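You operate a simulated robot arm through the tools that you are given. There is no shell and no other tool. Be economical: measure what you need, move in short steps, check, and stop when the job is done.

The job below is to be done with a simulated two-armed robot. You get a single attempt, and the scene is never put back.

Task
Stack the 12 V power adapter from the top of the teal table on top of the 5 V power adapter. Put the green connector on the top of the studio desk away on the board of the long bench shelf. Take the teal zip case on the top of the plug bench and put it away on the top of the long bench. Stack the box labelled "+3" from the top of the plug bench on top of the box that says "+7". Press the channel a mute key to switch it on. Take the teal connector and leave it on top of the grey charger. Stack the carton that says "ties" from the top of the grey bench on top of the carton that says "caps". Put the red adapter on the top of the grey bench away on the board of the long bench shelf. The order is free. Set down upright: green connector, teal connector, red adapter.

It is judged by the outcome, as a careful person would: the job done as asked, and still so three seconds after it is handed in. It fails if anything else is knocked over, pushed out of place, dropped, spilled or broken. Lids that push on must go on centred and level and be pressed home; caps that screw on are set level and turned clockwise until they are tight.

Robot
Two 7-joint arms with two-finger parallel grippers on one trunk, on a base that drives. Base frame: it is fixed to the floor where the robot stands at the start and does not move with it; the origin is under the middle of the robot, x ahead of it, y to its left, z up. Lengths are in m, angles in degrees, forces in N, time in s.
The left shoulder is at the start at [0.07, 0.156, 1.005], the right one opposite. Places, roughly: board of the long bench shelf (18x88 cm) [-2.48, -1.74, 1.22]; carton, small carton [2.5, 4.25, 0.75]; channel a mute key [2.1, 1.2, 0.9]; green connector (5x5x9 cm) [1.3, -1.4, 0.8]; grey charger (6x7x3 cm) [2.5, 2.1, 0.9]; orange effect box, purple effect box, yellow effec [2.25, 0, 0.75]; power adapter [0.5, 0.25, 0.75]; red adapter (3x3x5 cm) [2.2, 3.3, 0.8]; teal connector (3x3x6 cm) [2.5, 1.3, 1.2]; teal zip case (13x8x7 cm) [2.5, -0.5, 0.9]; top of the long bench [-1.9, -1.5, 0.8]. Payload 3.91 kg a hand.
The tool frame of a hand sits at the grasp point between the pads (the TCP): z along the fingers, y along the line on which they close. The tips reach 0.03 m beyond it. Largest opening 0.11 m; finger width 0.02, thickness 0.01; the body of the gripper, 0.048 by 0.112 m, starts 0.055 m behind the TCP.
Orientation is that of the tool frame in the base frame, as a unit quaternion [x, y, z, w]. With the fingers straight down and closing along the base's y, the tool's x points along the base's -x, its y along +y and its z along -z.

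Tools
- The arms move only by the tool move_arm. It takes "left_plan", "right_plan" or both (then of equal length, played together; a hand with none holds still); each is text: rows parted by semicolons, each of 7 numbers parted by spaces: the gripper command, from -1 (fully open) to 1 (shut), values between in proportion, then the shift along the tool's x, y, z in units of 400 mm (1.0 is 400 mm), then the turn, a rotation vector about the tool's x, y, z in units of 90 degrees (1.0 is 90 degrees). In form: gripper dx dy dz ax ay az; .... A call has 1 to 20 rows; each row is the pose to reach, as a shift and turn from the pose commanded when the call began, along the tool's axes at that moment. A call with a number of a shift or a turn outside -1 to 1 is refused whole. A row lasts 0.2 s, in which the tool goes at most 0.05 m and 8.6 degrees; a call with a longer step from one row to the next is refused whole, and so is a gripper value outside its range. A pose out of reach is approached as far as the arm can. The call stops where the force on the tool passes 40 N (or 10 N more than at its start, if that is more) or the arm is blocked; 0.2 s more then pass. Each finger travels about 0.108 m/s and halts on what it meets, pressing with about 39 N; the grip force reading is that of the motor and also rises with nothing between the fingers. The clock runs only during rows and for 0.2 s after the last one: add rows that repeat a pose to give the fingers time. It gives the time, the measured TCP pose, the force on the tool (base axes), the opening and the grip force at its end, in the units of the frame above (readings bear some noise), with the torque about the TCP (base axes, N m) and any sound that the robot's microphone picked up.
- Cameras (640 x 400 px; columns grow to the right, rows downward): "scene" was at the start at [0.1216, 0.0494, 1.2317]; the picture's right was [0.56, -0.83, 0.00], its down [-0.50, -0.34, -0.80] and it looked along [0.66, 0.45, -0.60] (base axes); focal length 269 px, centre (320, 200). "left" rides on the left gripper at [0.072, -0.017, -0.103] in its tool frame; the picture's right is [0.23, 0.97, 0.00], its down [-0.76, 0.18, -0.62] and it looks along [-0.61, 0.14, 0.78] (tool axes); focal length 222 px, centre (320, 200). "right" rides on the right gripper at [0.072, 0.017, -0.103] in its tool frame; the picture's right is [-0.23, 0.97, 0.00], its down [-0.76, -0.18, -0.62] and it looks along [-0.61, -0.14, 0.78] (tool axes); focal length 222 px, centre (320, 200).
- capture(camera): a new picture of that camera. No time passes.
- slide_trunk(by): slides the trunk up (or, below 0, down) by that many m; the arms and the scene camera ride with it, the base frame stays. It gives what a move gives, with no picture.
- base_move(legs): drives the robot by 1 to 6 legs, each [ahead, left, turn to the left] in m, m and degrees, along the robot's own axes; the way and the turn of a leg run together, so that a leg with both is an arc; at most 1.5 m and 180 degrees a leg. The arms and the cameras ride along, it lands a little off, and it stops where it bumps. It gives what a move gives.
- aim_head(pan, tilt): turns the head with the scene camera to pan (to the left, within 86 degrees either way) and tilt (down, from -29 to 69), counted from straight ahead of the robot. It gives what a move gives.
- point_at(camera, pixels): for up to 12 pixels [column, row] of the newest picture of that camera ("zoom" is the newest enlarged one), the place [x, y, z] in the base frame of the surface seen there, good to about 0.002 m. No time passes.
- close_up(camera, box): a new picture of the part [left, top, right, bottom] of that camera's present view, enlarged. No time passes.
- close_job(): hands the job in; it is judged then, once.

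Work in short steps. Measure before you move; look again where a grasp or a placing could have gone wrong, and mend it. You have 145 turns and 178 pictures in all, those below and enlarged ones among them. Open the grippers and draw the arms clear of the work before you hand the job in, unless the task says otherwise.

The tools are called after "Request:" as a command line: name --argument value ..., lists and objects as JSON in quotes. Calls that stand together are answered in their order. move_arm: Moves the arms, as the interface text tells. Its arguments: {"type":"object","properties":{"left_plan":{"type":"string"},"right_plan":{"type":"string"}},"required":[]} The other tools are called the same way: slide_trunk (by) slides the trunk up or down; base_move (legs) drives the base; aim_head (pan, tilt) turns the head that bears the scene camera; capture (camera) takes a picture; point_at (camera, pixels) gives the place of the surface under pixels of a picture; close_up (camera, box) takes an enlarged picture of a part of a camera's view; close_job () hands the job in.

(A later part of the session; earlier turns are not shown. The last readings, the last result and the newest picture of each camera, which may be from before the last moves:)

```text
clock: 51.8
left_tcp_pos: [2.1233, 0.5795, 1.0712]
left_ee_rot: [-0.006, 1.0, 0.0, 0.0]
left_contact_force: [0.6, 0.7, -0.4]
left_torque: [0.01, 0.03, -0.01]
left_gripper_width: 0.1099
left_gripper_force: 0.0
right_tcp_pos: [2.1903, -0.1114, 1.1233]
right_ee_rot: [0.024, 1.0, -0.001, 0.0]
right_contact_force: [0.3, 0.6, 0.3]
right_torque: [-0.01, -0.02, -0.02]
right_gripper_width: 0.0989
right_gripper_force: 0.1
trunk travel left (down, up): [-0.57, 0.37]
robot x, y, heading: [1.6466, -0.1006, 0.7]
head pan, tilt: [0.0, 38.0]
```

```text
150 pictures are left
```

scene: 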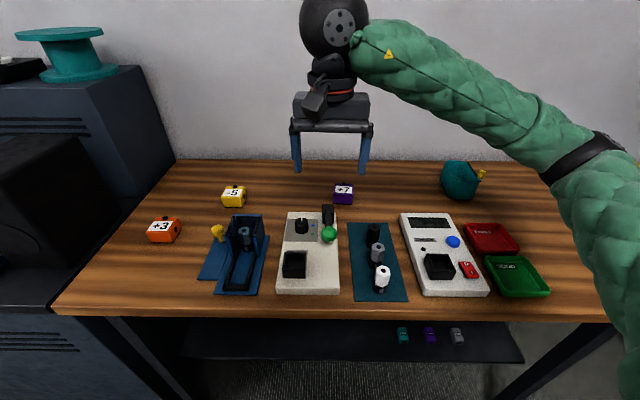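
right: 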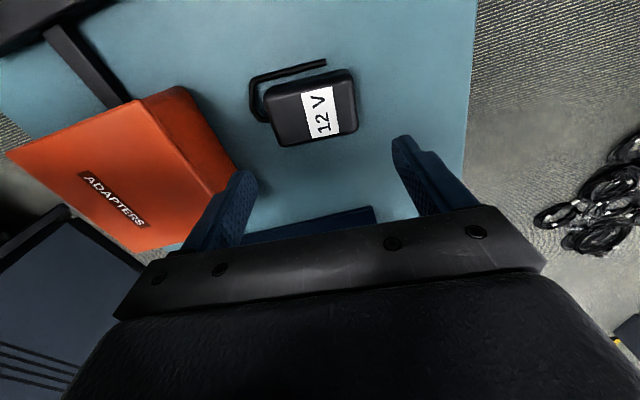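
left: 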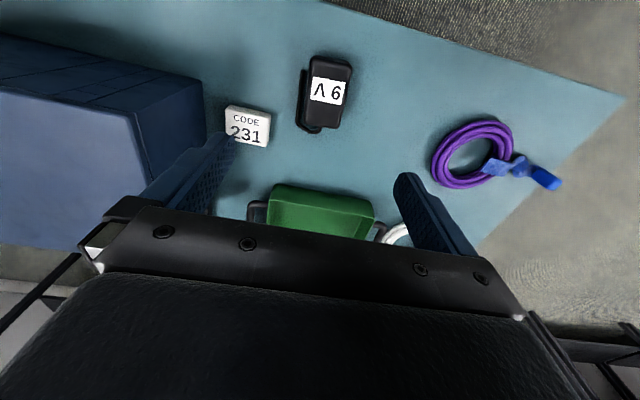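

Everything is visible now: +3 (163,230), +7 (343,193), zip case (458,180). I enlarge them.

Request:
close_up --camera "scene" --box '[130, 200, 200, 250]'

Request:
point_at --camera "zoom" --pixels '[[165, 220], [300, 230], [160, 285], [320, 215], [410, 220], [310, 300], [415, 245], [350, 270], [205, 180], [370, 175], [150, 350], [305, 380]]'

Request:
close_up --camera "scene" --box '[310, 165, 380, 215]'

Request:
point_at --camera "zoom" --pixels '[[215, 200], [300, 180], [400, 195], [215, 245], [400, 240], [300, 240], [225, 340], [400, 330], [300, 160], [300, 320]]'

Request:
close_up --camera "scene" --box '[425, 150, 505, 210]'

Request:
point_at --camera "zoom" --pixels '[[150, 120], [250, 90], [350, 110], [420, 150], [130, 240], [200, 280], [300, 380], [400, 300], [250, 130], [470, 160]]'

```text
8.00 times, centred on (165, 225) of scene
```

zoom: 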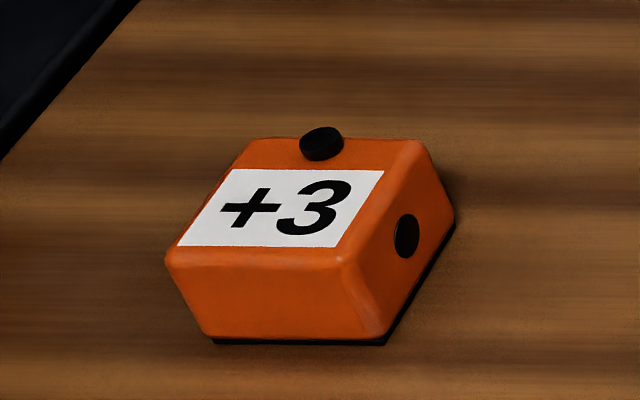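

```text
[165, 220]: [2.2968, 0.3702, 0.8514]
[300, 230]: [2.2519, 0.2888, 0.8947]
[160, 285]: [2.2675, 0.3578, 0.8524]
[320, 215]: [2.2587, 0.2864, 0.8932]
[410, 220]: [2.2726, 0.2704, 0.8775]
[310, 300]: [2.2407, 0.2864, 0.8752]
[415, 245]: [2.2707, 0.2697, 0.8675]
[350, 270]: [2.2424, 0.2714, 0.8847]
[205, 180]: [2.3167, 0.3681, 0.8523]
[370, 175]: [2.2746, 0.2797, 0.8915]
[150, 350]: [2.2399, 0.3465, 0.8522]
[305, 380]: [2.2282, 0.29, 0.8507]
```

```text
8.00 times, centred on (345, 190) of scene
```

zoom: 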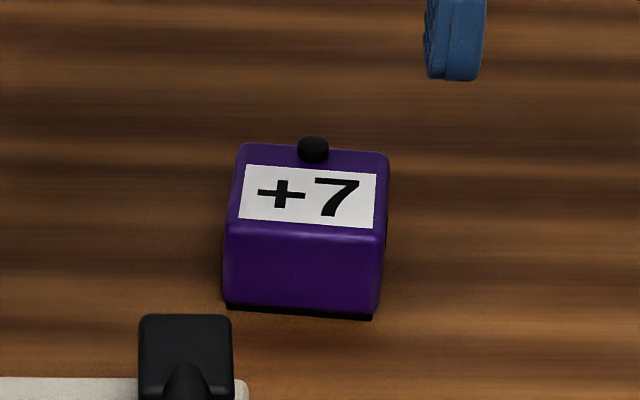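

```text
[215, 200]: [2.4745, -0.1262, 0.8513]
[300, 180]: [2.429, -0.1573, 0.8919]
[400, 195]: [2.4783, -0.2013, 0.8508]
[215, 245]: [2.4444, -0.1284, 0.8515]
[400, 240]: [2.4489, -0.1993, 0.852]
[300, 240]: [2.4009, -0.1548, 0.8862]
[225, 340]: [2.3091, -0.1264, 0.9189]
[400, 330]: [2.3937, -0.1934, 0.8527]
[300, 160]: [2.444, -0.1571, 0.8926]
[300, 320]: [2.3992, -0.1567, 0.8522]
```

```text
6.67 times, centred on (465, 180) of scene
```

zoom: 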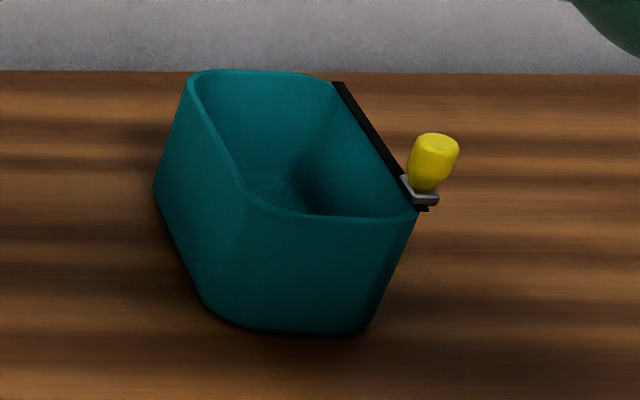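

```text
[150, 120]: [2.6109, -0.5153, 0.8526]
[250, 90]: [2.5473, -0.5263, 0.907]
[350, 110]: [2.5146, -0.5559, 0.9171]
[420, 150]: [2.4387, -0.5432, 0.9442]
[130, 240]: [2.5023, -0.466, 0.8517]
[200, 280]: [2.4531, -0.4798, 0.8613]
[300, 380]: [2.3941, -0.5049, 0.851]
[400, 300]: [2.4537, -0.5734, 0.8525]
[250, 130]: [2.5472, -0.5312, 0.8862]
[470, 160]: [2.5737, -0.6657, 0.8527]
```

I need the height of the black discs on the box tops.

Request:
close_up --camera "scene" --box '[330, 175, 360, 200]'

Request:
point_at --camera "zoom" --pixels '[[265, 132], [265, 105], [265, 165], [240, 135], [130, 125], [430, 150], [100, 300], [420, 310], [265, 300], [105, 470], [395, 490], [265, 200]]'

Request:
close_up --camera "scene" --box '[145, 210, 185, 245]'

Request:
point_at --camera "zoom" --pixels '[[280, 95], [280, 80], [280, 120], [150, 110], [420, 110], [40, 300], [320, 310], [480, 230], [470, 280], [100, 400], [370, 420]]'

```text
16.00 times, centred on (345, 188) of scene
```

zoom: 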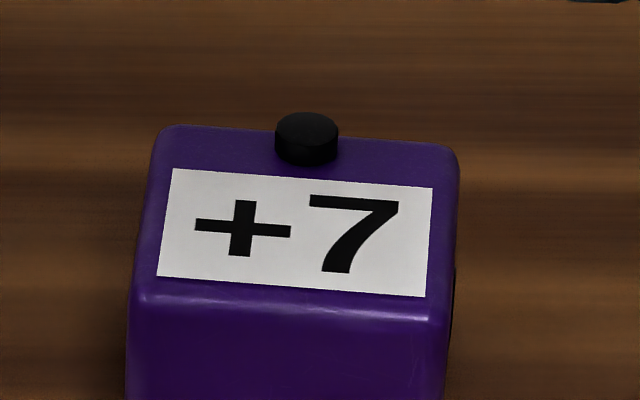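

```text
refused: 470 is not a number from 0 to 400
```

```text
11.43 times, centred on (165, 228) of scene
```

zoom: 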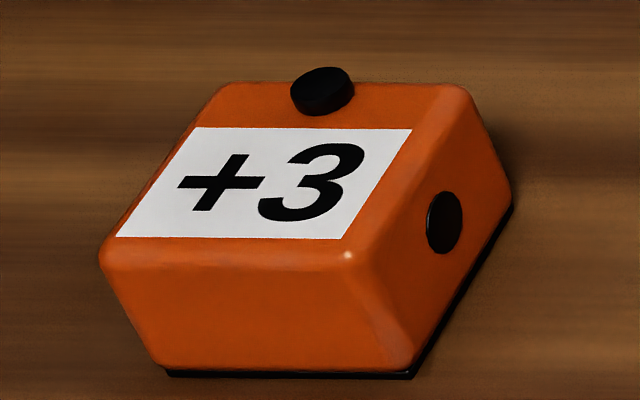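

```text
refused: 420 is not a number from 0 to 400
```

Request:
point_at --camera "zoom" --pixels '[[320, 75], [320, 105], [230, 90], [445, 90], [112, 242], [345, 255], [445, 220], [500, 190], [160, 360], [400, 365], [385, 130], [260, 250]]'

Request:
close_up --camera "scene" --box '[330, 175, 360, 200]'

Request:
point_at --camera "zoom" --pixels '[[305, 125], [305, 155], [175, 132], [440, 152], [150, 290], [430, 308], [290, 292], [165, 200], [450, 230], [140, 380], [435, 390], [305, 180]]'

```text
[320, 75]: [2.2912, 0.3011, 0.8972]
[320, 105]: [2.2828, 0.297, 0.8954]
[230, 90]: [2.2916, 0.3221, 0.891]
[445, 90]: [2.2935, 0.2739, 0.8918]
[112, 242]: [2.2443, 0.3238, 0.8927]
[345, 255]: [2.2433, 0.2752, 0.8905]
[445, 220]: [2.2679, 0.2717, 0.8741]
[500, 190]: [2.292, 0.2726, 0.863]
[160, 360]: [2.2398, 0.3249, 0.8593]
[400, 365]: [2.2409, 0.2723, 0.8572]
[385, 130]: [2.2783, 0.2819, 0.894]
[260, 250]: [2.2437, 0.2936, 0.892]
```

```text
16.00 times, centred on (345, 188) of scene
```

zoom: 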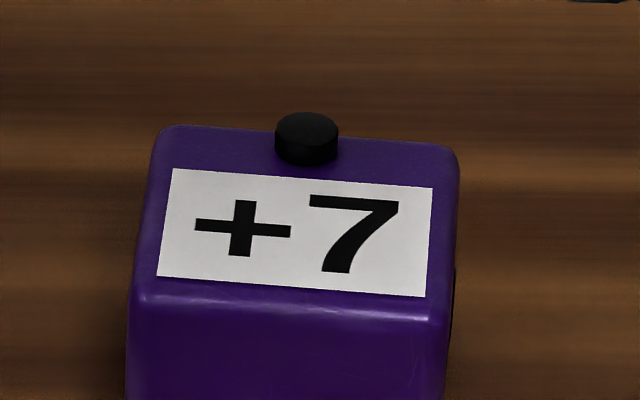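

```text
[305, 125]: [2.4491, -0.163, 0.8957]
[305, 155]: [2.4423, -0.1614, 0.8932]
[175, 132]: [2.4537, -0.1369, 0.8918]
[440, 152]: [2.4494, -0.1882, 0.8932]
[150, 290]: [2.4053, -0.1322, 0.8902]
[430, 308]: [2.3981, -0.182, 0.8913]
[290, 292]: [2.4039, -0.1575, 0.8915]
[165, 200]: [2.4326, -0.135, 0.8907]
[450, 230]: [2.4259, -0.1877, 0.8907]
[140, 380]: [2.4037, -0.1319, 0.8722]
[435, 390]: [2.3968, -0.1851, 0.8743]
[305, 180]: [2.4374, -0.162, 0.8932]
```

Both boxes are about 53 mm square and 42 mm high, with a 4 mm knob at the rear of the top. I use the left hand for +3 at (2.268,0.2985): go above it at z 1.0.

Request:
move_arm --left_plan "-0.55 -0.05 -0.1 0 0 0 0; -0.55 -0.1 -0.2 0 0 0 0; -0.55 -0.15 -0.3 0 0 0 0; -0.55 -0.2 -0.4 0 0 0 0; -0.55 -0.25 -0.5 0 0 0 0; -0.55 -0.3 -0.6 0.02 0 0 0; -0.55 -0.35 -0.7 0.06 0 0 0; -0.55 -0.354 -0.708 0.175 0 0 0; -0.55 -0.354 -0.708 0.175 0 0 0"

Request:
capture --camera "left"

Request:
capture --camera "scene"

```text
clock: 52.3
left_tcp_pos: [2.1491, 0.5276, 1.0712]
left_ee_rot: [-0.005, 1.0, 0.0, -0.004]
left_contact_force: [-11.0, -0.1, 6.0]
left_torque: [-0.35, -0.21, -0.6]
left_gripper_width: 0.085
left_gripper_force: 0.1
right_tcp_pos: [2.1898, -0.1095, 1.1227]
right_ee_rot: [0.024, 1.0, 0.0, 0.0]
right_contact_force: [0.3, 0.8, 0.8]
right_torque: [0.0, -0.01, -0.01]
right_gripper_width: 0.0993
right_gripper_force: 0.1
trunk travel left (down, up): [-0.57, 0.37]
robot x, y, heading: [1.647, -0.102, 0.7]
head pan, tilt: [0.0, 38.0]
stopped in row 2 (left hand): the force on the tool passed its limit at 85 N (the readings are from after the stop); the commanded pose is now the measured one
```

```text
143 pictures are left
```

left: 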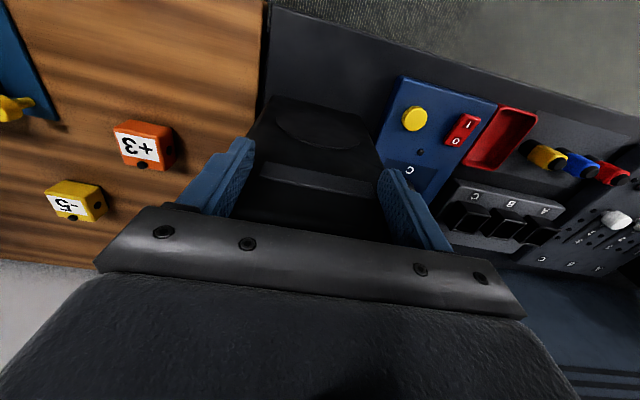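

```text
142 pictures are left
```

scene: 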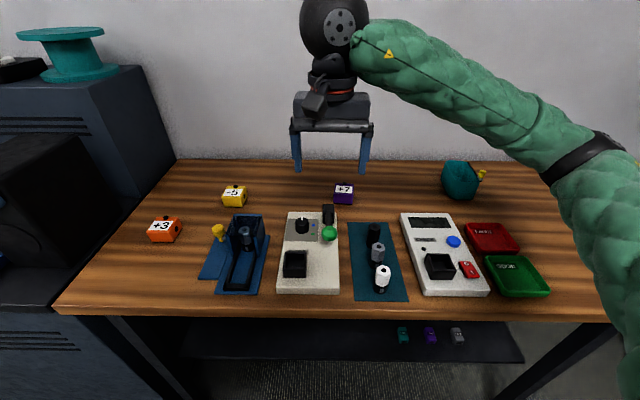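

The left hand touched the black speaker that stands between its fingers. I lift it straight up before anything else.

Request:
move_arm --left_plan "-0.55 0.01 0 -0.03 0 0 0; -0.7 0.02 0 -0.1 0 0 0; -0.7 0.02 0 -0.2 0 0 0; -0.7 0.02 0 -0.3 0 0 0; -0.7 0.02 0 -0.4 0 0 0"

Request:
aim_head --pan 45 --tilt 25

Request:
capture --camera "scene"

Request:
capture --camera "left"

```text
clock: 53.5
left_tcp_pos: [2.1441, 0.5207, 1.1842]
left_ee_rot: [-0.003, 1.0, 0.0, 0.022]
left_contact_force: [1.6, 0.3, -3.8]
left_torque: [0.03, 0.12, 0.03]
left_gripper_width: 0.0936
left_gripper_force: 0.0
left hand out of reach, approached as far as the arm can: row 4, 5
right_tcp_pos: [2.1913, -0.1119, 1.1224]
right_ee_rot: [0.024, 1.0, -0.001, -0.001]
right_contact_force: [0.1, 0.4, -1.0]
right_torque: [0.02, 0.01, 0.04]
right_gripper_width: 0.0988
right_gripper_force: 0.2
trunk travel left (down, up): [-0.57, 0.37]
robot x, y, heading: [1.649, -0.1002, 0.7]
head pan, tilt: [0.0, 38.0]
```

```text
clock: 54.6
left_tcp_pos: [2.1414, 0.5221, 1.1867]
left_ee_rot: [-0.004, 1.0, -0.002, 0.025]
left_contact_force: [0.4, -0.6, -0.1]
left_torque: [0.0, 0.02, -0.01]
left_gripper_width: 0.0934
left_gripper_force: 0.1
right_tcp_pos: [2.1899, -0.111, 1.1235]
right_ee_rot: [0.024, 1.0, 0.0, 0.0]
right_contact_force: [0.0, 0.0, -0.2]
right_torque: [0.01, 0.01, -0.03]
right_gripper_width: 0.0991
right_gripper_force: 0.0
trunk travel left (down, up): [-0.57, 0.37]
robot x, y, heading: [1.651, -0.1002, 0.8]
head pan, tilt: [45.0, 25.0]
```

```text
141 pictures are left
```

scene: 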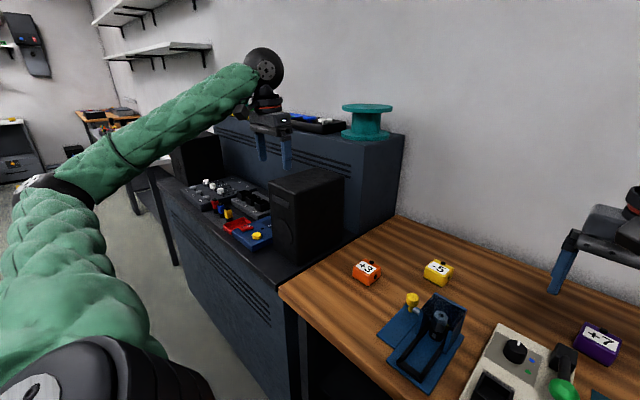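

```text
140 pictures are left
```

left: 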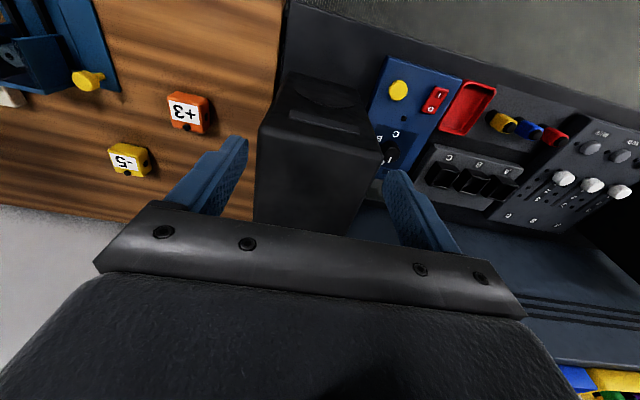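

The hand is clear now. I check that the speaker hasn't shifted by measuring its edges against the other speaker's.

Request:
close_up --camera "scene" --box '[150, 120, 350, 280]'

Request:
point_at --camera "scene" --pixels '[[302, 264], [301, 205], [343, 178], [272, 192], [274, 245], [300, 168], [340, 232], [182, 180], [187, 150], [216, 135], [212, 170]]'

```text
2.50 times, centred on (250, 200) of scene
```

zoom: 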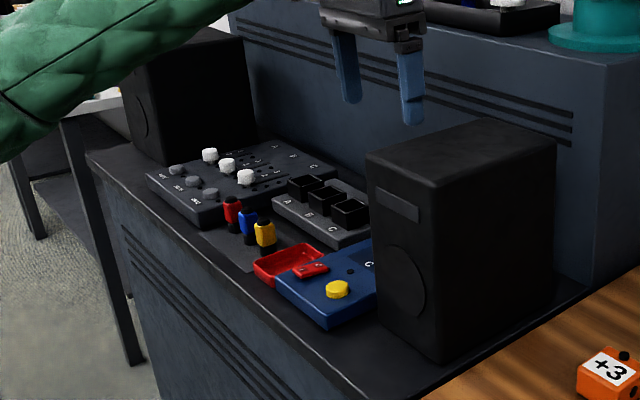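

```text
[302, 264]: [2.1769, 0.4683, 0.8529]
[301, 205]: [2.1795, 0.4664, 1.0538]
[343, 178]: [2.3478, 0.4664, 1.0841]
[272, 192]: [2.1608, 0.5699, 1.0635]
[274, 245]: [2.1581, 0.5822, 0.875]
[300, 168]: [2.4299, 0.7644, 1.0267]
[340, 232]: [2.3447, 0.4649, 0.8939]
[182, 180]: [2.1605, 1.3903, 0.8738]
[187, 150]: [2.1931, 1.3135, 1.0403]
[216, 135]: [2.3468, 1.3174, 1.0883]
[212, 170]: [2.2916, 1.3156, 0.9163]
```

The speaker faces are square and match the left one (front x≈2.16), so it has not moved. I move the left hand sideways over the bench and then above the +3 box.

Request:
move_arm --left_plan "-0.55 0 -0.1 0 0 0 0; -0.55 0 -0.2 0.01 0 0 0; -0.55 0 -0.3 0.02 0 0 0; -0.55 -0.05 -0.4 0.03 0 0 0; -0.55 -0.12 -0.49 0.05 0 0 0; -0.55 -0.2 -0.558 0.1 0 0 0; -0.55 -0.27 -0.558 0.18 0 0 0; -0.55 -0.315 -0.558 0.26 0 0 0; -0.55 -0.315 -0.558 0.26 0 0 0"

Request:
capture --camera "left"

```text
clock: 56.6
left_tcp_pos: [2.27, 0.295, 1.0567]
left_ee_rot: [-0.004, 1.0, 0.0, -0.003]
left_contact_force: [-0.8, -0.7, -0.2]
left_torque: [0.0, -0.01, -0.02]
left_gripper_width: 0.0854
left_gripper_force: 0.2
right_tcp_pos: [2.1902, -0.11, 1.1234]
right_ee_rot: [0.025, 1.0, 0.0, 0.0]
right_contact_force: [0.1, -0.1, 0.3]
right_torque: [0.0, -0.02, -0.02]
right_gripper_width: 0.0993
right_gripper_force: 0.0
trunk travel left (down, up): [-0.57, 0.37]
robot x, y, heading: [1.6486, -0.1012, 0.9]
head pan, tilt: [45.0, 25.0]
```

```text
138 pictures are left
```

left: 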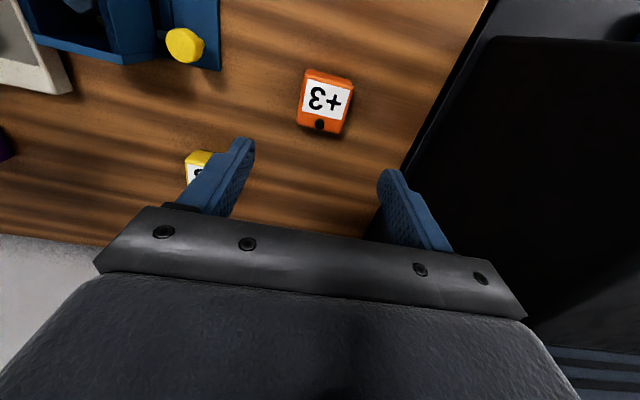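

The hand is level and above +3. I descend to TCP z 0.891 and close.

Request:
move_arm --left_plan "-0.55 0.005 0.009 0.11 0 0 0; -0.55 0.005 0.009 0.22 0 0 0; -0.55 0.005 0.009 0.33 0 0 0; -0.55 0.005 0.009 0.414 0 0 0; -0.55 0.005 0.009 0.414 0 0 0; -0.1 0.005 0.009 0.414 0 0 0; 0.4 0.005 0.009 0.414 0 0 0; 0.5 0.005 0.009 0.414 0 0 0; 0.5 0.005 0.009 0.414 0 0 0"

Request:
capture --camera "scene"

```text
clock: 58.6
left_tcp_pos: [2.2683, 0.3009, 0.8909]
left_ee_rot: [-0.003, 1.0, 0.001, -0.005]
left_contact_force: [-0.1, -0.5, 0.4]
left_torque: [-0.03, 0.01, -0.04]
left_gripper_width: 0.0578
left_gripper_force: 39.0
right_tcp_pos: [2.1905, -0.1102, 1.1234]
right_ee_rot: [0.024, 1.0, 0.0, 0.0]
right_contact_force: [0.2, 0.2, -0.2]
right_torque: [-0.03, 0.02, 0.02]
right_gripper_width: 0.099
right_gripper_force: 0.1
trunk travel left (down, up): [-0.57, 0.37]
robot x, y, heading: [1.648, -0.1003, 0.8]
head pan, tilt: [45.0, 25.0]
```

```text
137 pictures are left
```

scene: 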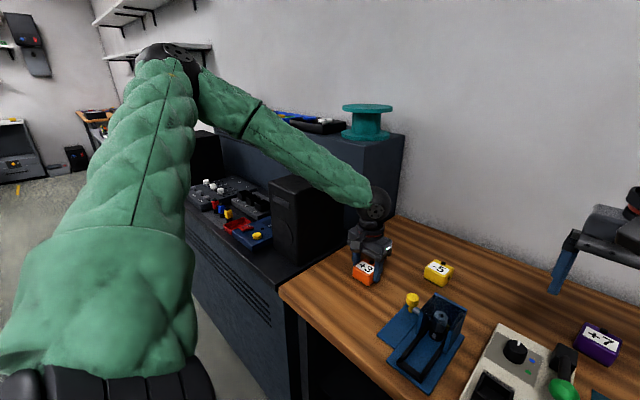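

+3 is gripped at 57.8 mm. I lift it 15 cm while the right hand moves aside to the right, out of the way.

Request:
move_arm --left_plan "0.5 0 0 -0.03 0 0 0; 0.5 0 0 -0.1 0 0 0; 0.5 0 0 -0.2 0 0 0; 0.5 0 0 -0.3 0 0 0; 0.5 0 0 -0.375 0 0 0; 0.5 0 0 -0.375 0 0 0; 0.5 0 0 -0.375 0 0 0; 0.5 0 0 -0.375 0 0 0" --right_plan "-0.8 0.02 -0.12 0 0 0 0; -0.8 0.04 -0.24 0 0 0 0; -0.8 0.06 -0.36 0 0 0 0; -0.8 0.08 -0.48 0 0 0 0; -0.8 0.1 -0.6 0 0 0 0; -0.8 0.12 -0.72 0 0 0 0; -0.8 0.14 -0.84 0 0 0 0; -0.8 0.166 -0.95 0 0 0 0"

Request:
aim_head --pan 0 --tilt 38

Request:
capture --camera "scene"

```text
clock: 60.4
left_tcp_pos: [2.2669, 0.2991, 1.0413]
left_ee_rot: [-0.005, 1.0, 0.001, -0.002]
left_contact_force: [-0.1, 0.4, -0.3]
left_torque: [0.0, -0.03, -0.01]
left_gripper_width: 0.0575
left_gripper_force: 38.9
right_tcp_pos: [2.1042, -0.4864, 1.1227]
right_ee_rot: [0.022, 1.0, 0.0, 0.0]
right_contact_force: [-0.2, -0.4, 0.9]
right_torque: [0.01, 0.0, 0.02]
right_gripper_width: 0.0992
right_gripper_force: 0.1
trunk travel left (down, up): [-0.57, 0.37]
robot x, y, heading: [1.6503, -0.0997, 0.7]
head pan, tilt: [45.0, 25.0]
```

```text
clock: 61.5
left_tcp_pos: [2.2701, 0.2986, 1.0395]
left_ee_rot: [-0.004, 1.0, 0.001, -0.003]
left_contact_force: [-0.7, 0.8, -2.1]
left_torque: [0.03, -0.01, -0.01]
left_gripper_width: 0.0575
left_gripper_force: 39.0
right_tcp_pos: [2.105, -0.485, 1.1231]
right_ee_rot: [0.024, 1.0, 0.0, 0.0]
right_contact_force: [0.1, -0.6, 0.4]
right_torque: [0.02, -0.01, 0.0]
right_gripper_width: 0.0992
right_gripper_force: 0.0
trunk travel left (down, up): [-0.57, 0.37]
robot x, y, heading: [1.6526, -0.1028, 1.0]
head pan, tilt: [0.0, 38.0]
```

```text
136 pictures are left
```

scene: 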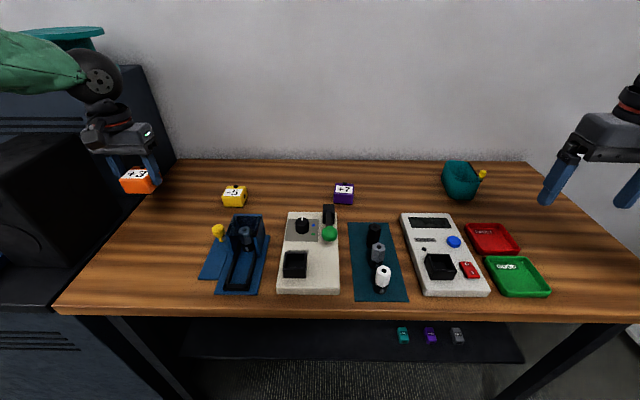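

I carry +3 toward +7 in two parts; first the larger part, turning it 7° to match +7's yaw.

Request:
move_arm --left_plan "0.5 -0.03 -0.1 0 0 0 0.01; 0.5 -0.06 -0.2 0 0 0 0.02; 0.5 -0.09 -0.3 0 0 0 0.03; 0.5 -0.12 -0.4 0 0 0 0.04; 0.5 -0.16 -0.5 0 0 0 0.05; 0.5 -0.2 -0.6 0 0 0 0.06; 0.5 -0.24 -0.7 0 0 0 0.07; 0.5 -0.28 -0.8 0 0 0 0.078; 0.5 -0.32 -0.9 0 0 0 0.078; 0.5 -0.36 -0.98 0 0 0 0.078; 0.5 -0.36 -0.98 0 0 0 0.078"

Request:
close_up --camera "scene" --box '[260, 100, 420, 220]'

```text
clock: 64.0
left_tcp_pos: [2.3818, -0.0219, 1.0486]
left_ee_rot: [0.057, 0.998, 0.0, -0.003]
left_contact_force: [-0.9, -0.2, -1.9]
left_torque: [-0.02, 0.01, 0.01]
left_gripper_width: 0.0576
left_gripper_force: 39.2
left hand out of reach, approached as far as the arm can: row 9, 10, 11
right_tcp_pos: [2.1055, -0.4849, 1.1225]
right_ee_rot: [0.024, 1.0, -0.001, 0.0]
right_contact_force: [-0.6, 0.4, -0.3]
right_torque: [0.0, 0.01, 0.0]
right_gripper_width: 0.0992
right_gripper_force: 0.0
trunk travel left (down, up): [-0.57, 0.37]
robot x, y, heading: [1.6514, -0.102, 0.7]
head pan, tilt: [0.0, 38.0]
```

```text
3.33 times, centred on (340, 160) of scene
```

zoom: 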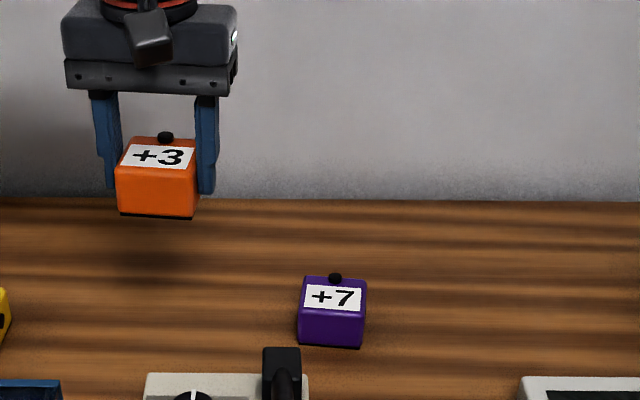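

The left arm is at its limit; I shift the base 4 cm ahead and 14 cm right, which brings the box above +7.

Request:
base_move --legs '[[0.05, -0.14, 0]]'

Request:
capture --camera "scene"

Request:
close_up --camera "scene" --box '[220, 120, 340, 220]'

```text
clock: 65.3
left_tcp_pos: [2.4337, -0.162, 1.0494]
left_ee_rot: [0.057, 0.998, 0.0, -0.004]
left_contact_force: [0.1, -0.4, -2.3]
left_torque: [0.0, 0.04, -0.02]
left_gripper_width: 0.0575
left_gripper_force: 39.4
right_tcp_pos: [2.1596, -0.6257, 1.1222]
right_ee_rot: [0.024, 1.0, 0.001, 0.0]
right_contact_force: [0.4, -0.3, -0.3]
right_torque: [0.0, -0.01, 0.03]
right_gripper_width: 0.0986
right_gripper_force: 0.1
trunk travel left (down, up): [-0.57, 0.37]
robot x, y, heading: [1.7001, -0.2411, 1.0]
head pan, tilt: [0.0, 38.0]
```

```text
134 pictures are left
```

scene: 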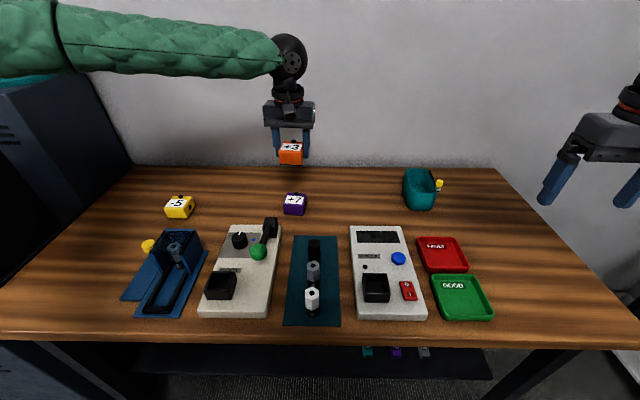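

```text
4.00 times, centred on (280, 170) of scene
```

zoom: 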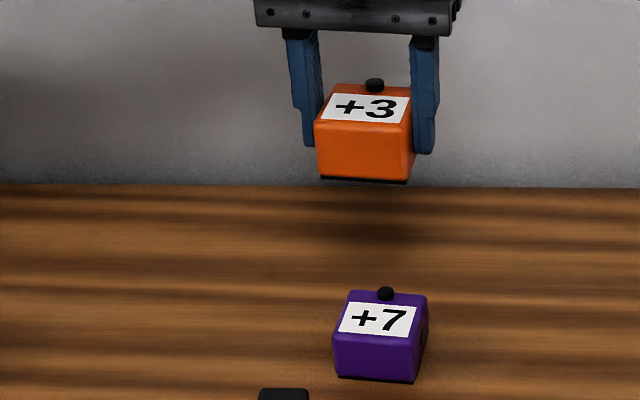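

I measure the tops of both boxes in the enlarged view.

Request:
point_at --camera "zoom" --pixels '[[338, 90], [404, 91], [321, 122], [407, 124], [353, 294], [421, 297], [338, 333], [418, 337], [364, 180], [374, 381]]'

```text
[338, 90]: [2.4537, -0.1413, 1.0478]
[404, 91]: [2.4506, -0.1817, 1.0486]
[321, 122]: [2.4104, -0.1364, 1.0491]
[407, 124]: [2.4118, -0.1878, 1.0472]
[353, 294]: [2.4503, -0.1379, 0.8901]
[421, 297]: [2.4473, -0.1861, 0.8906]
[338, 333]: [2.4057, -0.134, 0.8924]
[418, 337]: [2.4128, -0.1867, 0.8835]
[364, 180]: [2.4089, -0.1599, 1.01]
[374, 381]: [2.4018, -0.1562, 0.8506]
```

+3 is nearly over +7; it needs 5 mm toward the robot. I lower it by 10.5 cm and check before letting go.

Request:
move_arm --left_plan "0.5 0.013 0.001 0.08 0 0 0; 0.5 0.013 0.001 0.16 0 0 0; 0.5 0.013 0.001 0.22 0 0 0; 0.5 0.013 0.001 0.25 0 0 0; 0.5 0.013 0.001 0.262 0 0 0; 0.5 0.013 0.001 0.262 0 0 0"

Request:
close_up --camera "scene" --box '[250, 140, 340, 220]'

```text
clock: 66.7
left_tcp_pos: [2.4174, -0.1431, 0.9524]
left_ee_rot: [0.058, 0.998, -0.001, -0.004]
left_contact_force: [-1.0, 0.3, -1.0]
left_torque: [-0.02, 0.02, -0.02]
left_gripper_width: 0.0575
left_gripper_force: 38.6
left hand out of reach, approached as far as the arm can: row 2, 3, 4, 5, 6
right_tcp_pos: [2.1567, -0.6247, 1.1231]
right_ee_rot: [0.024, 1.0, 0.0, 0.0]
right_contact_force: [-0.3, 0.0, -0.2]
right_torque: [0.03, 0.0, -0.04]
right_gripper_width: 0.0989
right_gripper_force: 0.1
trunk travel left (down, up): [-0.57, 0.37]
robot x, y, heading: [1.7033, -0.24, 0.6]
head pan, tilt: [0.0, 38.0]
```

```text
5.00 times, centred on (295, 180) of scene
```

zoom: 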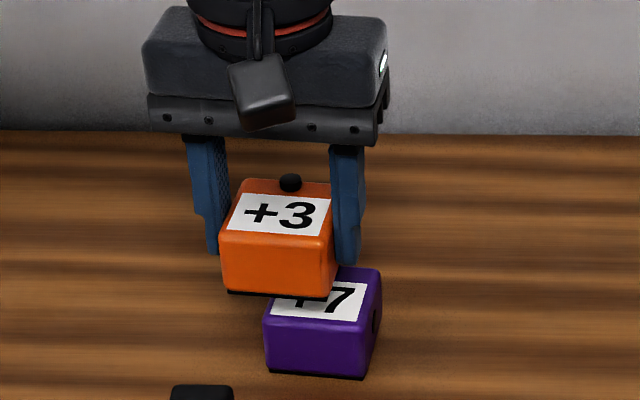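

The left arm is limited again. I raise 4 cm, move the base 0.15 m further right, and then correct.

Request:
move_arm --left_plan "0.5 0 0 -0.05 0 0 0; 0.5 0 0.1 -0.12 0 0 0; 0.5 0 0.2 -0.12 0 0 0; 0.5 0 0.3 -0.12 0 0 0"

Request:
base_move --legs '[[0, -0.16, 0]]'

```text
clock: 67.7
left_tcp_pos: [2.4333, -0.0231, 1.0024]
left_ee_rot: [0.057, 0.998, -0.001, -0.004]
left_contact_force: [-0.1, 0.0, -1.5]
left_torque: [0.01, -0.02, 0.04]
left_gripper_width: 0.0575
left_gripper_force: 39.1
right_tcp_pos: [2.1564, -0.6239, 1.1227]
right_ee_rot: [0.024, 1.0, 0.0, 0.0]
right_contact_force: [-0.4, 0.2, 0.3]
right_torque: [-0.05, -0.06, -0.02]
right_gripper_width: 0.0991
right_gripper_force: 0.0
trunk travel left (down, up): [-0.57, 0.37]
robot x, y, heading: [1.7023, -0.2368, 0.9]
head pan, tilt: [0.0, 38.0]
```

```text
clock: 69.1
left_tcp_pos: [2.436, -0.1877, 1.0023]
left_ee_rot: [0.057, 0.998, 0.001, -0.003]
left_contact_force: [0.0, -0.7, -1.0]
left_torque: [0.02, 0.0, 0.02]
left_gripper_width: 0.0575
left_gripper_force: 39.0
right_tcp_pos: [2.1604, -0.7868, 1.1224]
right_ee_rot: [0.023, 1.0, 0.001, -0.001]
right_contact_force: [-0.2, 0.1, -0.4]
right_torque: [0.01, -0.01, 0.0]
right_gripper_width: 0.0988
right_gripper_force: 0.0
trunk travel left (down, up): [-0.57, 0.37]
robot x, y, heading: [1.7031, -0.4021, 1.0]
head pan, tilt: [0.0, 38.0]
```

Now within reach. I align to (2.4285,-0.1605) and lower to z 0.96, then look.

Request:
move_arm --left_plan "0.5 0.026 0.065 0.02 0 0 0; 0.5 0.026 0.065 0.106 0 0 0; 0.5 0.026 0.065 0.106 0 0 0"

Request:
capture --camera "scene"

Request:
close_up --camera "scene" --box '[200, 130, 300, 230]'

```text
clock: 69.9
left_tcp_pos: [2.4263, -0.1581, 0.9615]
left_ee_rot: [0.057, 0.998, -0.001, -0.003]
left_contact_force: [-0.8, -0.2, -1.4]
left_torque: [-0.01, -0.05, 0.03]
left_gripper_width: 0.0576
left_gripper_force: 38.9
right_tcp_pos: [2.1593, -0.7844, 1.124]
right_ee_rot: [0.022, 1.0, 0.001, 0.001]
right_contact_force: [-0.5, 1.1, -1.0]
right_torque: [0.02, -0.07, 0.01]
right_gripper_width: 0.0989
right_gripper_force: 0.0
trunk travel left (down, up): [-0.57, 0.37]
robot x, y, heading: [1.7014, -0.4021, 1.1]
head pan, tilt: [0.0, 38.0]
```

```text
131 pictures are left
```

scene: 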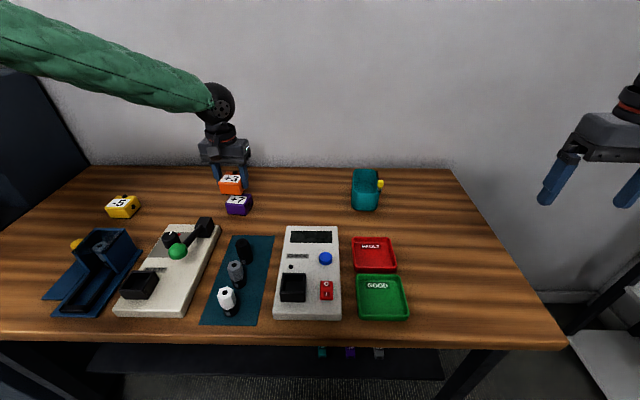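

```text
4.00 times, centred on (250, 180) of scene
```

zoom: 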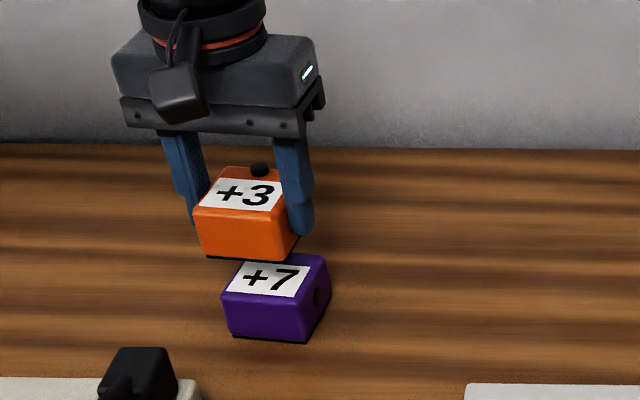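

I verify the alignment with matching corners.

Request:
point_at --camera "zoom" --pixels '[[200, 212], [283, 215], [205, 250], [285, 255], [226, 297], [300, 303], [233, 332], [304, 337], [280, 180], [320, 262]]'

```text
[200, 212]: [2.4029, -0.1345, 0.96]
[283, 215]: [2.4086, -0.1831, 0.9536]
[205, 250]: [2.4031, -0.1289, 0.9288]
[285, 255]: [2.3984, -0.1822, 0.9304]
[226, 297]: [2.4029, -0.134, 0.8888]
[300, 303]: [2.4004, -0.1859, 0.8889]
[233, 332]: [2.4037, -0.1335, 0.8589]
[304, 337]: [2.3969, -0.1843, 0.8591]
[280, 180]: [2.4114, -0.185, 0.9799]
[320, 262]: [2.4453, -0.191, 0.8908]
```

Front faces match in x; y needs -3 mm. I lower 2 cm, open and rise.

Request:
move_arm --left_plan "0.5 0 -0.0075 0.025 0 0 0; 0.5 0 -0.0075 0.051 0 0 0; 0.5 0 -0.0075 0.051 0 0 0; 0.2 0 -0.0075 0.051 0 0 0; -0.2 0 -0.0075 0.051 0 0 0; -0.5 0 -0.0075 0.051 0 0 0; -0.5 0 -0.0075 0.051 0 0 0; -0.5 0 -0.0075 -0.06 0 0 0; -0.5 0 -0.0075 -0.16 0 0 0; -0.5 0 -0.0075 -0.26 0 0 0"

Request:
close_up --camera "scene" --box '[200, 130, 300, 230]'

Request:
capture --camera "left"

```text
clock: 72.1
left_tcp_pos: [2.4266, -0.1637, 1.0654]
left_ee_rot: [0.056, 0.998, 0.0, -0.004]
left_contact_force: [-0.6, 0.4, 1.5]
left_torque: [0.0, -0.02, -0.03]
left_gripper_width: 0.0828
left_gripper_force: 0.1
right_tcp_pos: [2.1591, -0.7855, 1.1227]
right_ee_rot: [0.023, 1.0, 0.0, -0.001]
right_contact_force: [0.2, -0.4, 0.0]
right_torque: [0.01, 0.0, 0.0]
right_gripper_width: 0.0992
right_gripper_force: 0.0
trunk travel left (down, up): [-0.57, 0.37]
robot x, y, heading: [1.7034, -0.4021, 0.9]
head pan, tilt: [0.0, 38.0]
```

```text
4.00 times, centred on (250, 180) of scene
```

zoom: 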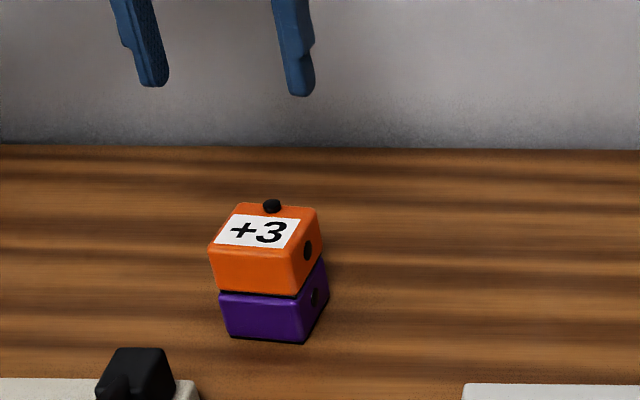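

```text
128 pictures are left
```

left: 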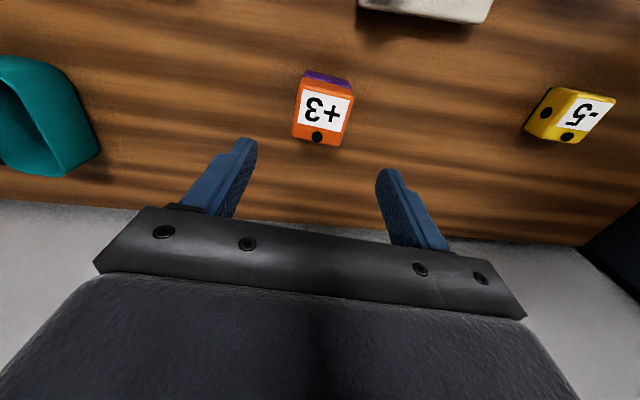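

+3 rests on +7. Now the zip case: I enlarge it from here.

Request:
close_up --camera "scene" --box '[335, 150, 399, 222]'

Request:
close_up --camera "left" --box '[0, 30, 130, 210]'

```text
5.56 times, centred on (367, 186) of scene
```

zoom: 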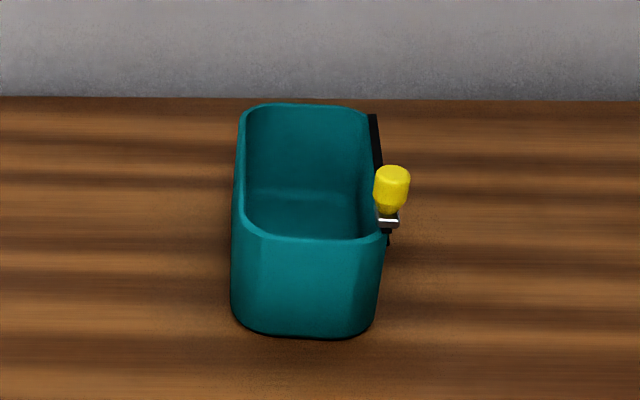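

```text
2.22 times, centred on (65, 120) of left
```

zoom: 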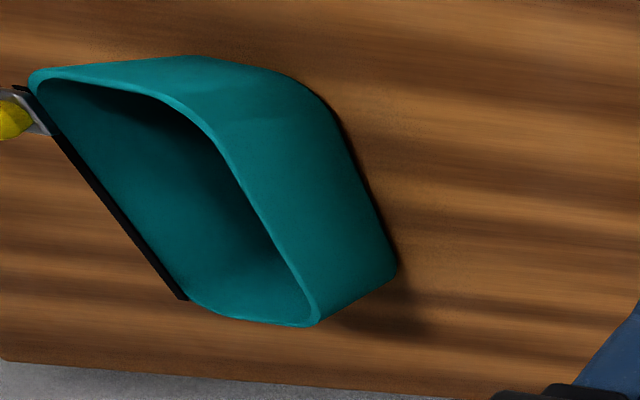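

I measure the rim in this enlarged wrist view: corners near (35,75), (230,70)…

Request:
point_at --camera "zoom" --pixels '[[40, 76], [120, 88], [200, 125], [250, 195], [300, 280], [315, 318], [220, 312], [185, 295], [130, 220], [70, 140], [340, 120], [390, 270]]'

Request:
close_up --camera "scene" --box '[335, 150, 399, 222]'

Request:
point_at --camera "zoom" --pixels '[[240, 115], [237, 170], [241, 220], [252, 235], [340, 238], [372, 230], [365, 112], [260, 105], [376, 130], [386, 215], [240, 320], [370, 325]]'

```text
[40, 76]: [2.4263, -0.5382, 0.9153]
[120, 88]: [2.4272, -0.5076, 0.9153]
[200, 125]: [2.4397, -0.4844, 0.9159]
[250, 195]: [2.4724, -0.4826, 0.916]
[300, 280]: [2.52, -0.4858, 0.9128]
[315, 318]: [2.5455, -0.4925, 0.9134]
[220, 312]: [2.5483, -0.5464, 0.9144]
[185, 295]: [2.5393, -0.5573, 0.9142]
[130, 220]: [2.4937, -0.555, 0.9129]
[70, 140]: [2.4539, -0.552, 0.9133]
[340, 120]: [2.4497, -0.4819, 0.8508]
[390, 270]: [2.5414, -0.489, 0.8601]
```

```text
5.56 times, centred on (367, 186) of scene
```

zoom: 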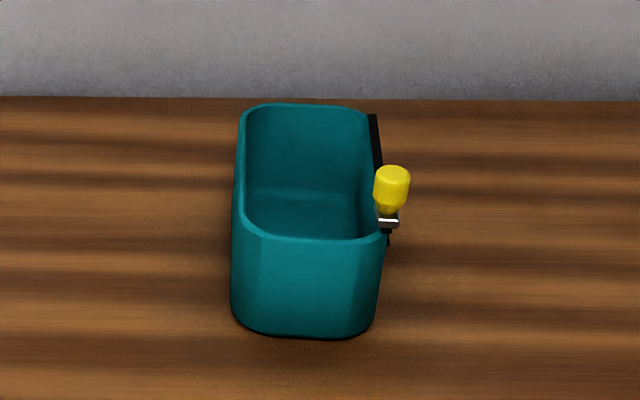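

```text
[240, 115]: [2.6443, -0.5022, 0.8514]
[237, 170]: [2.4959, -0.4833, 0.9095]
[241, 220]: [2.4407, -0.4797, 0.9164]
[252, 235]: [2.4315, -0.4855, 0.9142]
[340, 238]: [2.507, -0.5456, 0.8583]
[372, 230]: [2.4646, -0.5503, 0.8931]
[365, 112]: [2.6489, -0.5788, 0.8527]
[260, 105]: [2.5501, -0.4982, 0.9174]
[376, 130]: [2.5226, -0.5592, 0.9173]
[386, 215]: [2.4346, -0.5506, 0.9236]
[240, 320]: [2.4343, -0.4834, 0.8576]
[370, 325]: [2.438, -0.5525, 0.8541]
```

The case spans x 2.426–2.552, y -0.483…-0.557, top z 0.916. I bring the right hand above its middle (2.492,-0.521) fully open at z 1.02.

Request:
move_arm --right_plan "-1 -0.08 0.07 0 0 0 0; -1 -0.16 0.14 0 0 0 0; -1 -0.24 0.21 0 0 0 0; -1 -0.32 0.28 0 0 0 0; -1 -0.4 0.35 0 0 0 0; -1 -0.48 0.42 0 0 0 0; -1 -0.56 0.49 0 0 0 0; -1 -0.64 0.56 0 0 0 0; -1 -0.72 0.63 0 0 0 0; -1 -0.801 0.70 0 0 0 0.01; -1 -0.801 0.70 0.11 0 0 0.01; -1 -0.801 0.70 0.22 0 0 0.01; -1 -0.801 0.70 0.2575 0 0 0.01; -1 -0.801 0.70 0.2575 0 0 0.01"

Request:
capture --camera "right"

Request:
close_up --camera "scene" --box '[317, 110, 417, 230]'

```text
clock: 75.1
left_tcp_pos: [2.4289, -0.1632, 1.0637]
left_ee_rot: [0.057, 0.998, -0.001, -0.004]
left_contact_force: [0.3, 0.5, 0.2]
left_torque: [0.01, -0.01, 0.0]
left_gripper_width: 0.0824
left_gripper_force: 0.2
right_tcp_pos: [2.4918, -0.5223, 1.0188]
right_ee_rot: [0.032, 0.999, -0.001, 0.0]
right_contact_force: [-0.4, -0.7, -0.8]
right_torque: [0.0, -0.01, 0.0]
right_gripper_width: 0.1098
right_gripper_force: 0.1
trunk travel left (down, up): [-0.57, 0.37]
robot x, y, heading: [1.7019, -0.402, 0.7]
head pan, tilt: [0.0, 38.0]
```

```text
124 pictures are left
```

right: 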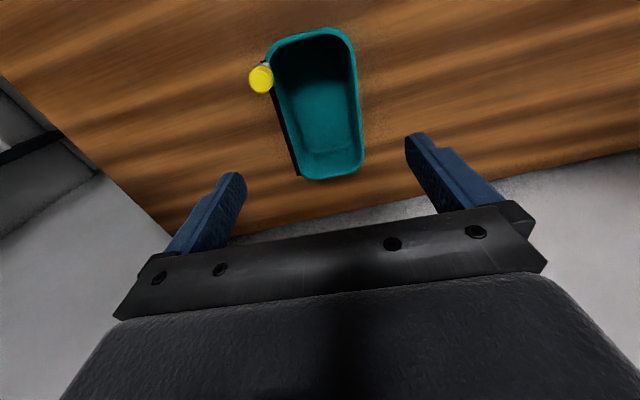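

```text
3.33 times, centred on (367, 170) of scene
```

zoom: 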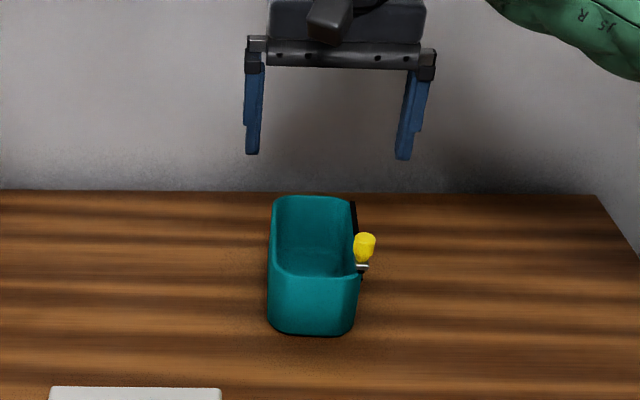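

Aligned. I descend to TCP z 0.893 and close.

Request:
move_arm --right_plan "-1 0 0 0.1 0 0 0; -1 0 0 0.2 0 0 0; -1 0 0 0.27 0 0 0; -1 0 0 0.315 0 0 0; -1 0 0 0.315 0 0 0; -0.5 0 0 0.315 0 0 0; 0 0 0 0.315 0 0 0; 0.2 0 0 0.315 0 0 0; 0.2 0 0 0.315 0 0 0"

Request:
close_up --camera "scene" --box '[317, 110, 417, 230]'

```text
clock: 77.1
left_tcp_pos: [2.4288, -0.1631, 1.0633]
left_ee_rot: [0.057, 0.998, 0.0, -0.004]
left_contact_force: [0.0, 0.2, -0.5]
left_torque: [-0.05, -0.03, -0.01]
left_gripper_width: 0.0826
left_gripper_force: 0.1
right_tcp_pos: [2.4935, -0.521, 0.8945]
right_ee_rot: [0.031, 1.0, 0.0, -0.001]
right_contact_force: [0.3, -1.0, 0.7]
right_torque: [0.0, -0.06, -0.02]
right_gripper_width: 0.0749
right_gripper_force: 39.0
trunk travel left (down, up): [-0.57, 0.37]
robot x, y, heading: [1.7017, -0.4, 0.8]
head pan, tilt: [0.0, 38.0]
```

```text
3.33 times, centred on (367, 170) of scene
```

zoom: 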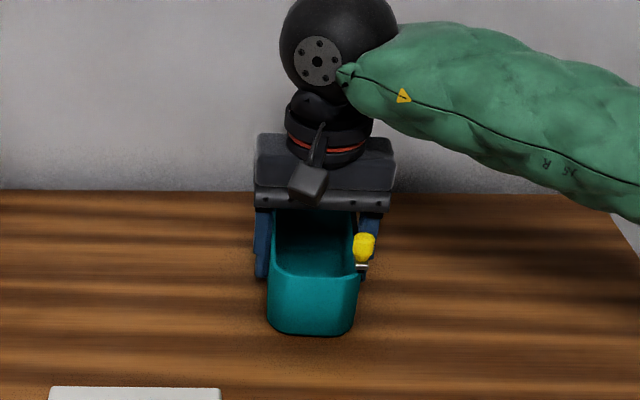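

Gripped at 75 mm. I lift it 18 cm gently and check.

Request:
move_arm --right_plan "0.3 0 0 -0.03 0 0 0; 0.3 0 0 -0.08 0 0 0; 0.3 0 0 -0.16 0 0 0; 0.3 0 0 -0.25 0 0 0; 0.3 0 0 -0.34 0 0 0; 0.3 0 0 -0.43 0 0 0; 0.3 0 0 -0.43 0 0 0"

Request:
capture --camera "scene"

```text
clock: 78.7
left_tcp_pos: [2.4287, -0.1633, 1.0625]
left_ee_rot: [0.057, 0.998, 0.001, -0.004]
left_contact_force: [-0.2, 0.1, -1.0]
left_torque: [0.0, 0.03, 0.0]
left_gripper_width: 0.0825
left_gripper_force: 0.2
right_tcp_pos: [2.4936, -0.5201, 1.0662]
right_ee_rot: [0.032, 0.999, 0.0, -0.001]
right_contact_force: [-0.3, 0.4, -1.6]
right_torque: [0.03, -0.03, -0.01]
right_gripper_width: 0.0749
right_gripper_force: 38.8
trunk travel left (down, up): [-0.57, 0.37]
robot x, y, heading: [1.7065, -0.4013, 0.9]
head pan, tilt: [0.0, 38.0]
```

```text
121 pictures are left
```

scene: 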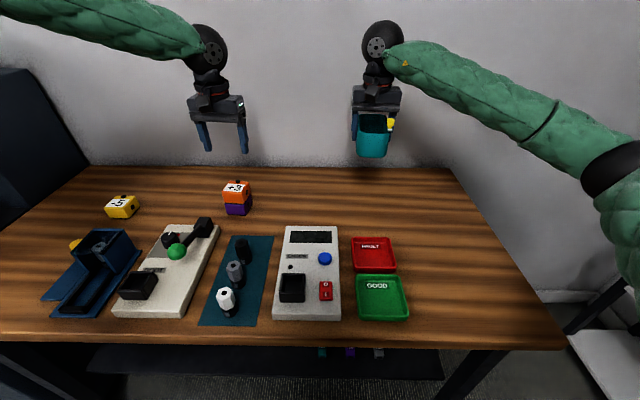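

The case is held. I back off 0.7 m and turn right 90° toward the studio desk, then look for the green connector.

Request:
base_move --legs '[[-0.7, 0, 0], [0, 0, -90]]'

Request:
aim_head --pan 0 --tilt 28

Request:
capture --camera "scene"

```text
clock: 86.4
left_tcp_pos: [1.2266, -1.1372, 1.0633]
left_ee_rot: [0.751, 0.66, 0.003, -0.002]
left_contact_force: [1.3, -0.5, -0.8]
left_torque: [-0.01, 0.01, 0.0]
left_gripper_width: 0.0826
left_gripper_force: 0.0
right_tcp_pos: [0.8681, -1.198, 1.066]
right_ee_rot: [0.734, 0.679, 0.0, -0.001]
right_contact_force: [0.2, -0.7, -1.3]
right_torque: [-0.01, -0.03, -0.01]
right_gripper_width: 0.0745
right_gripper_force: 38.7
trunk travel left (down, up): [-0.57, 0.37]
robot x, y, heading: [1.0022, -0.4051, -90.3]
head pan, tilt: [0.0, 38.0]
```

```text
clock: 87.1
left_tcp_pos: [1.2281, -1.1364, 1.0643]
left_ee_rot: [0.752, 0.659, 0.002, -0.002]
left_contact_force: [0.2, 0.1, 0.0]
left_torque: [0.01, -0.01, 0.01]
left_gripper_width: 0.0825
left_gripper_force: 0.1
right_tcp_pos: [0.8671, -1.1964, 1.0656]
right_ee_rot: [0.735, 0.679, 0.0, 0.0]
right_contact_force: [0.5, 0.0, -1.3]
right_torque: [-0.01, -0.01, 0.0]
right_gripper_width: 0.0747
right_gripper_force: 38.9
trunk travel left (down, up): [-0.57, 0.37]
robot x, y, heading: [1.0004, -0.4094, -90.0]
head pan, tilt: [0.0, 28.0]
```

```text
120 pictures are left
```

scene: 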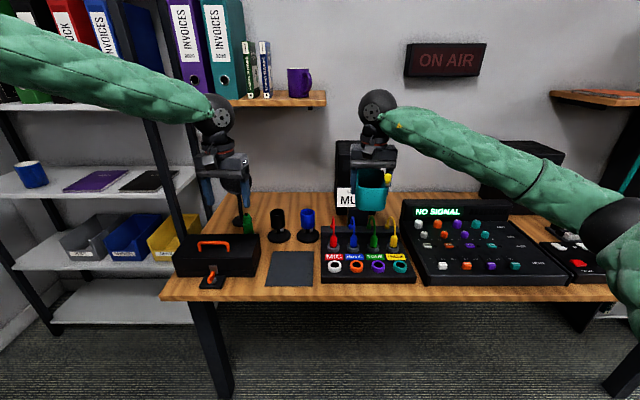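

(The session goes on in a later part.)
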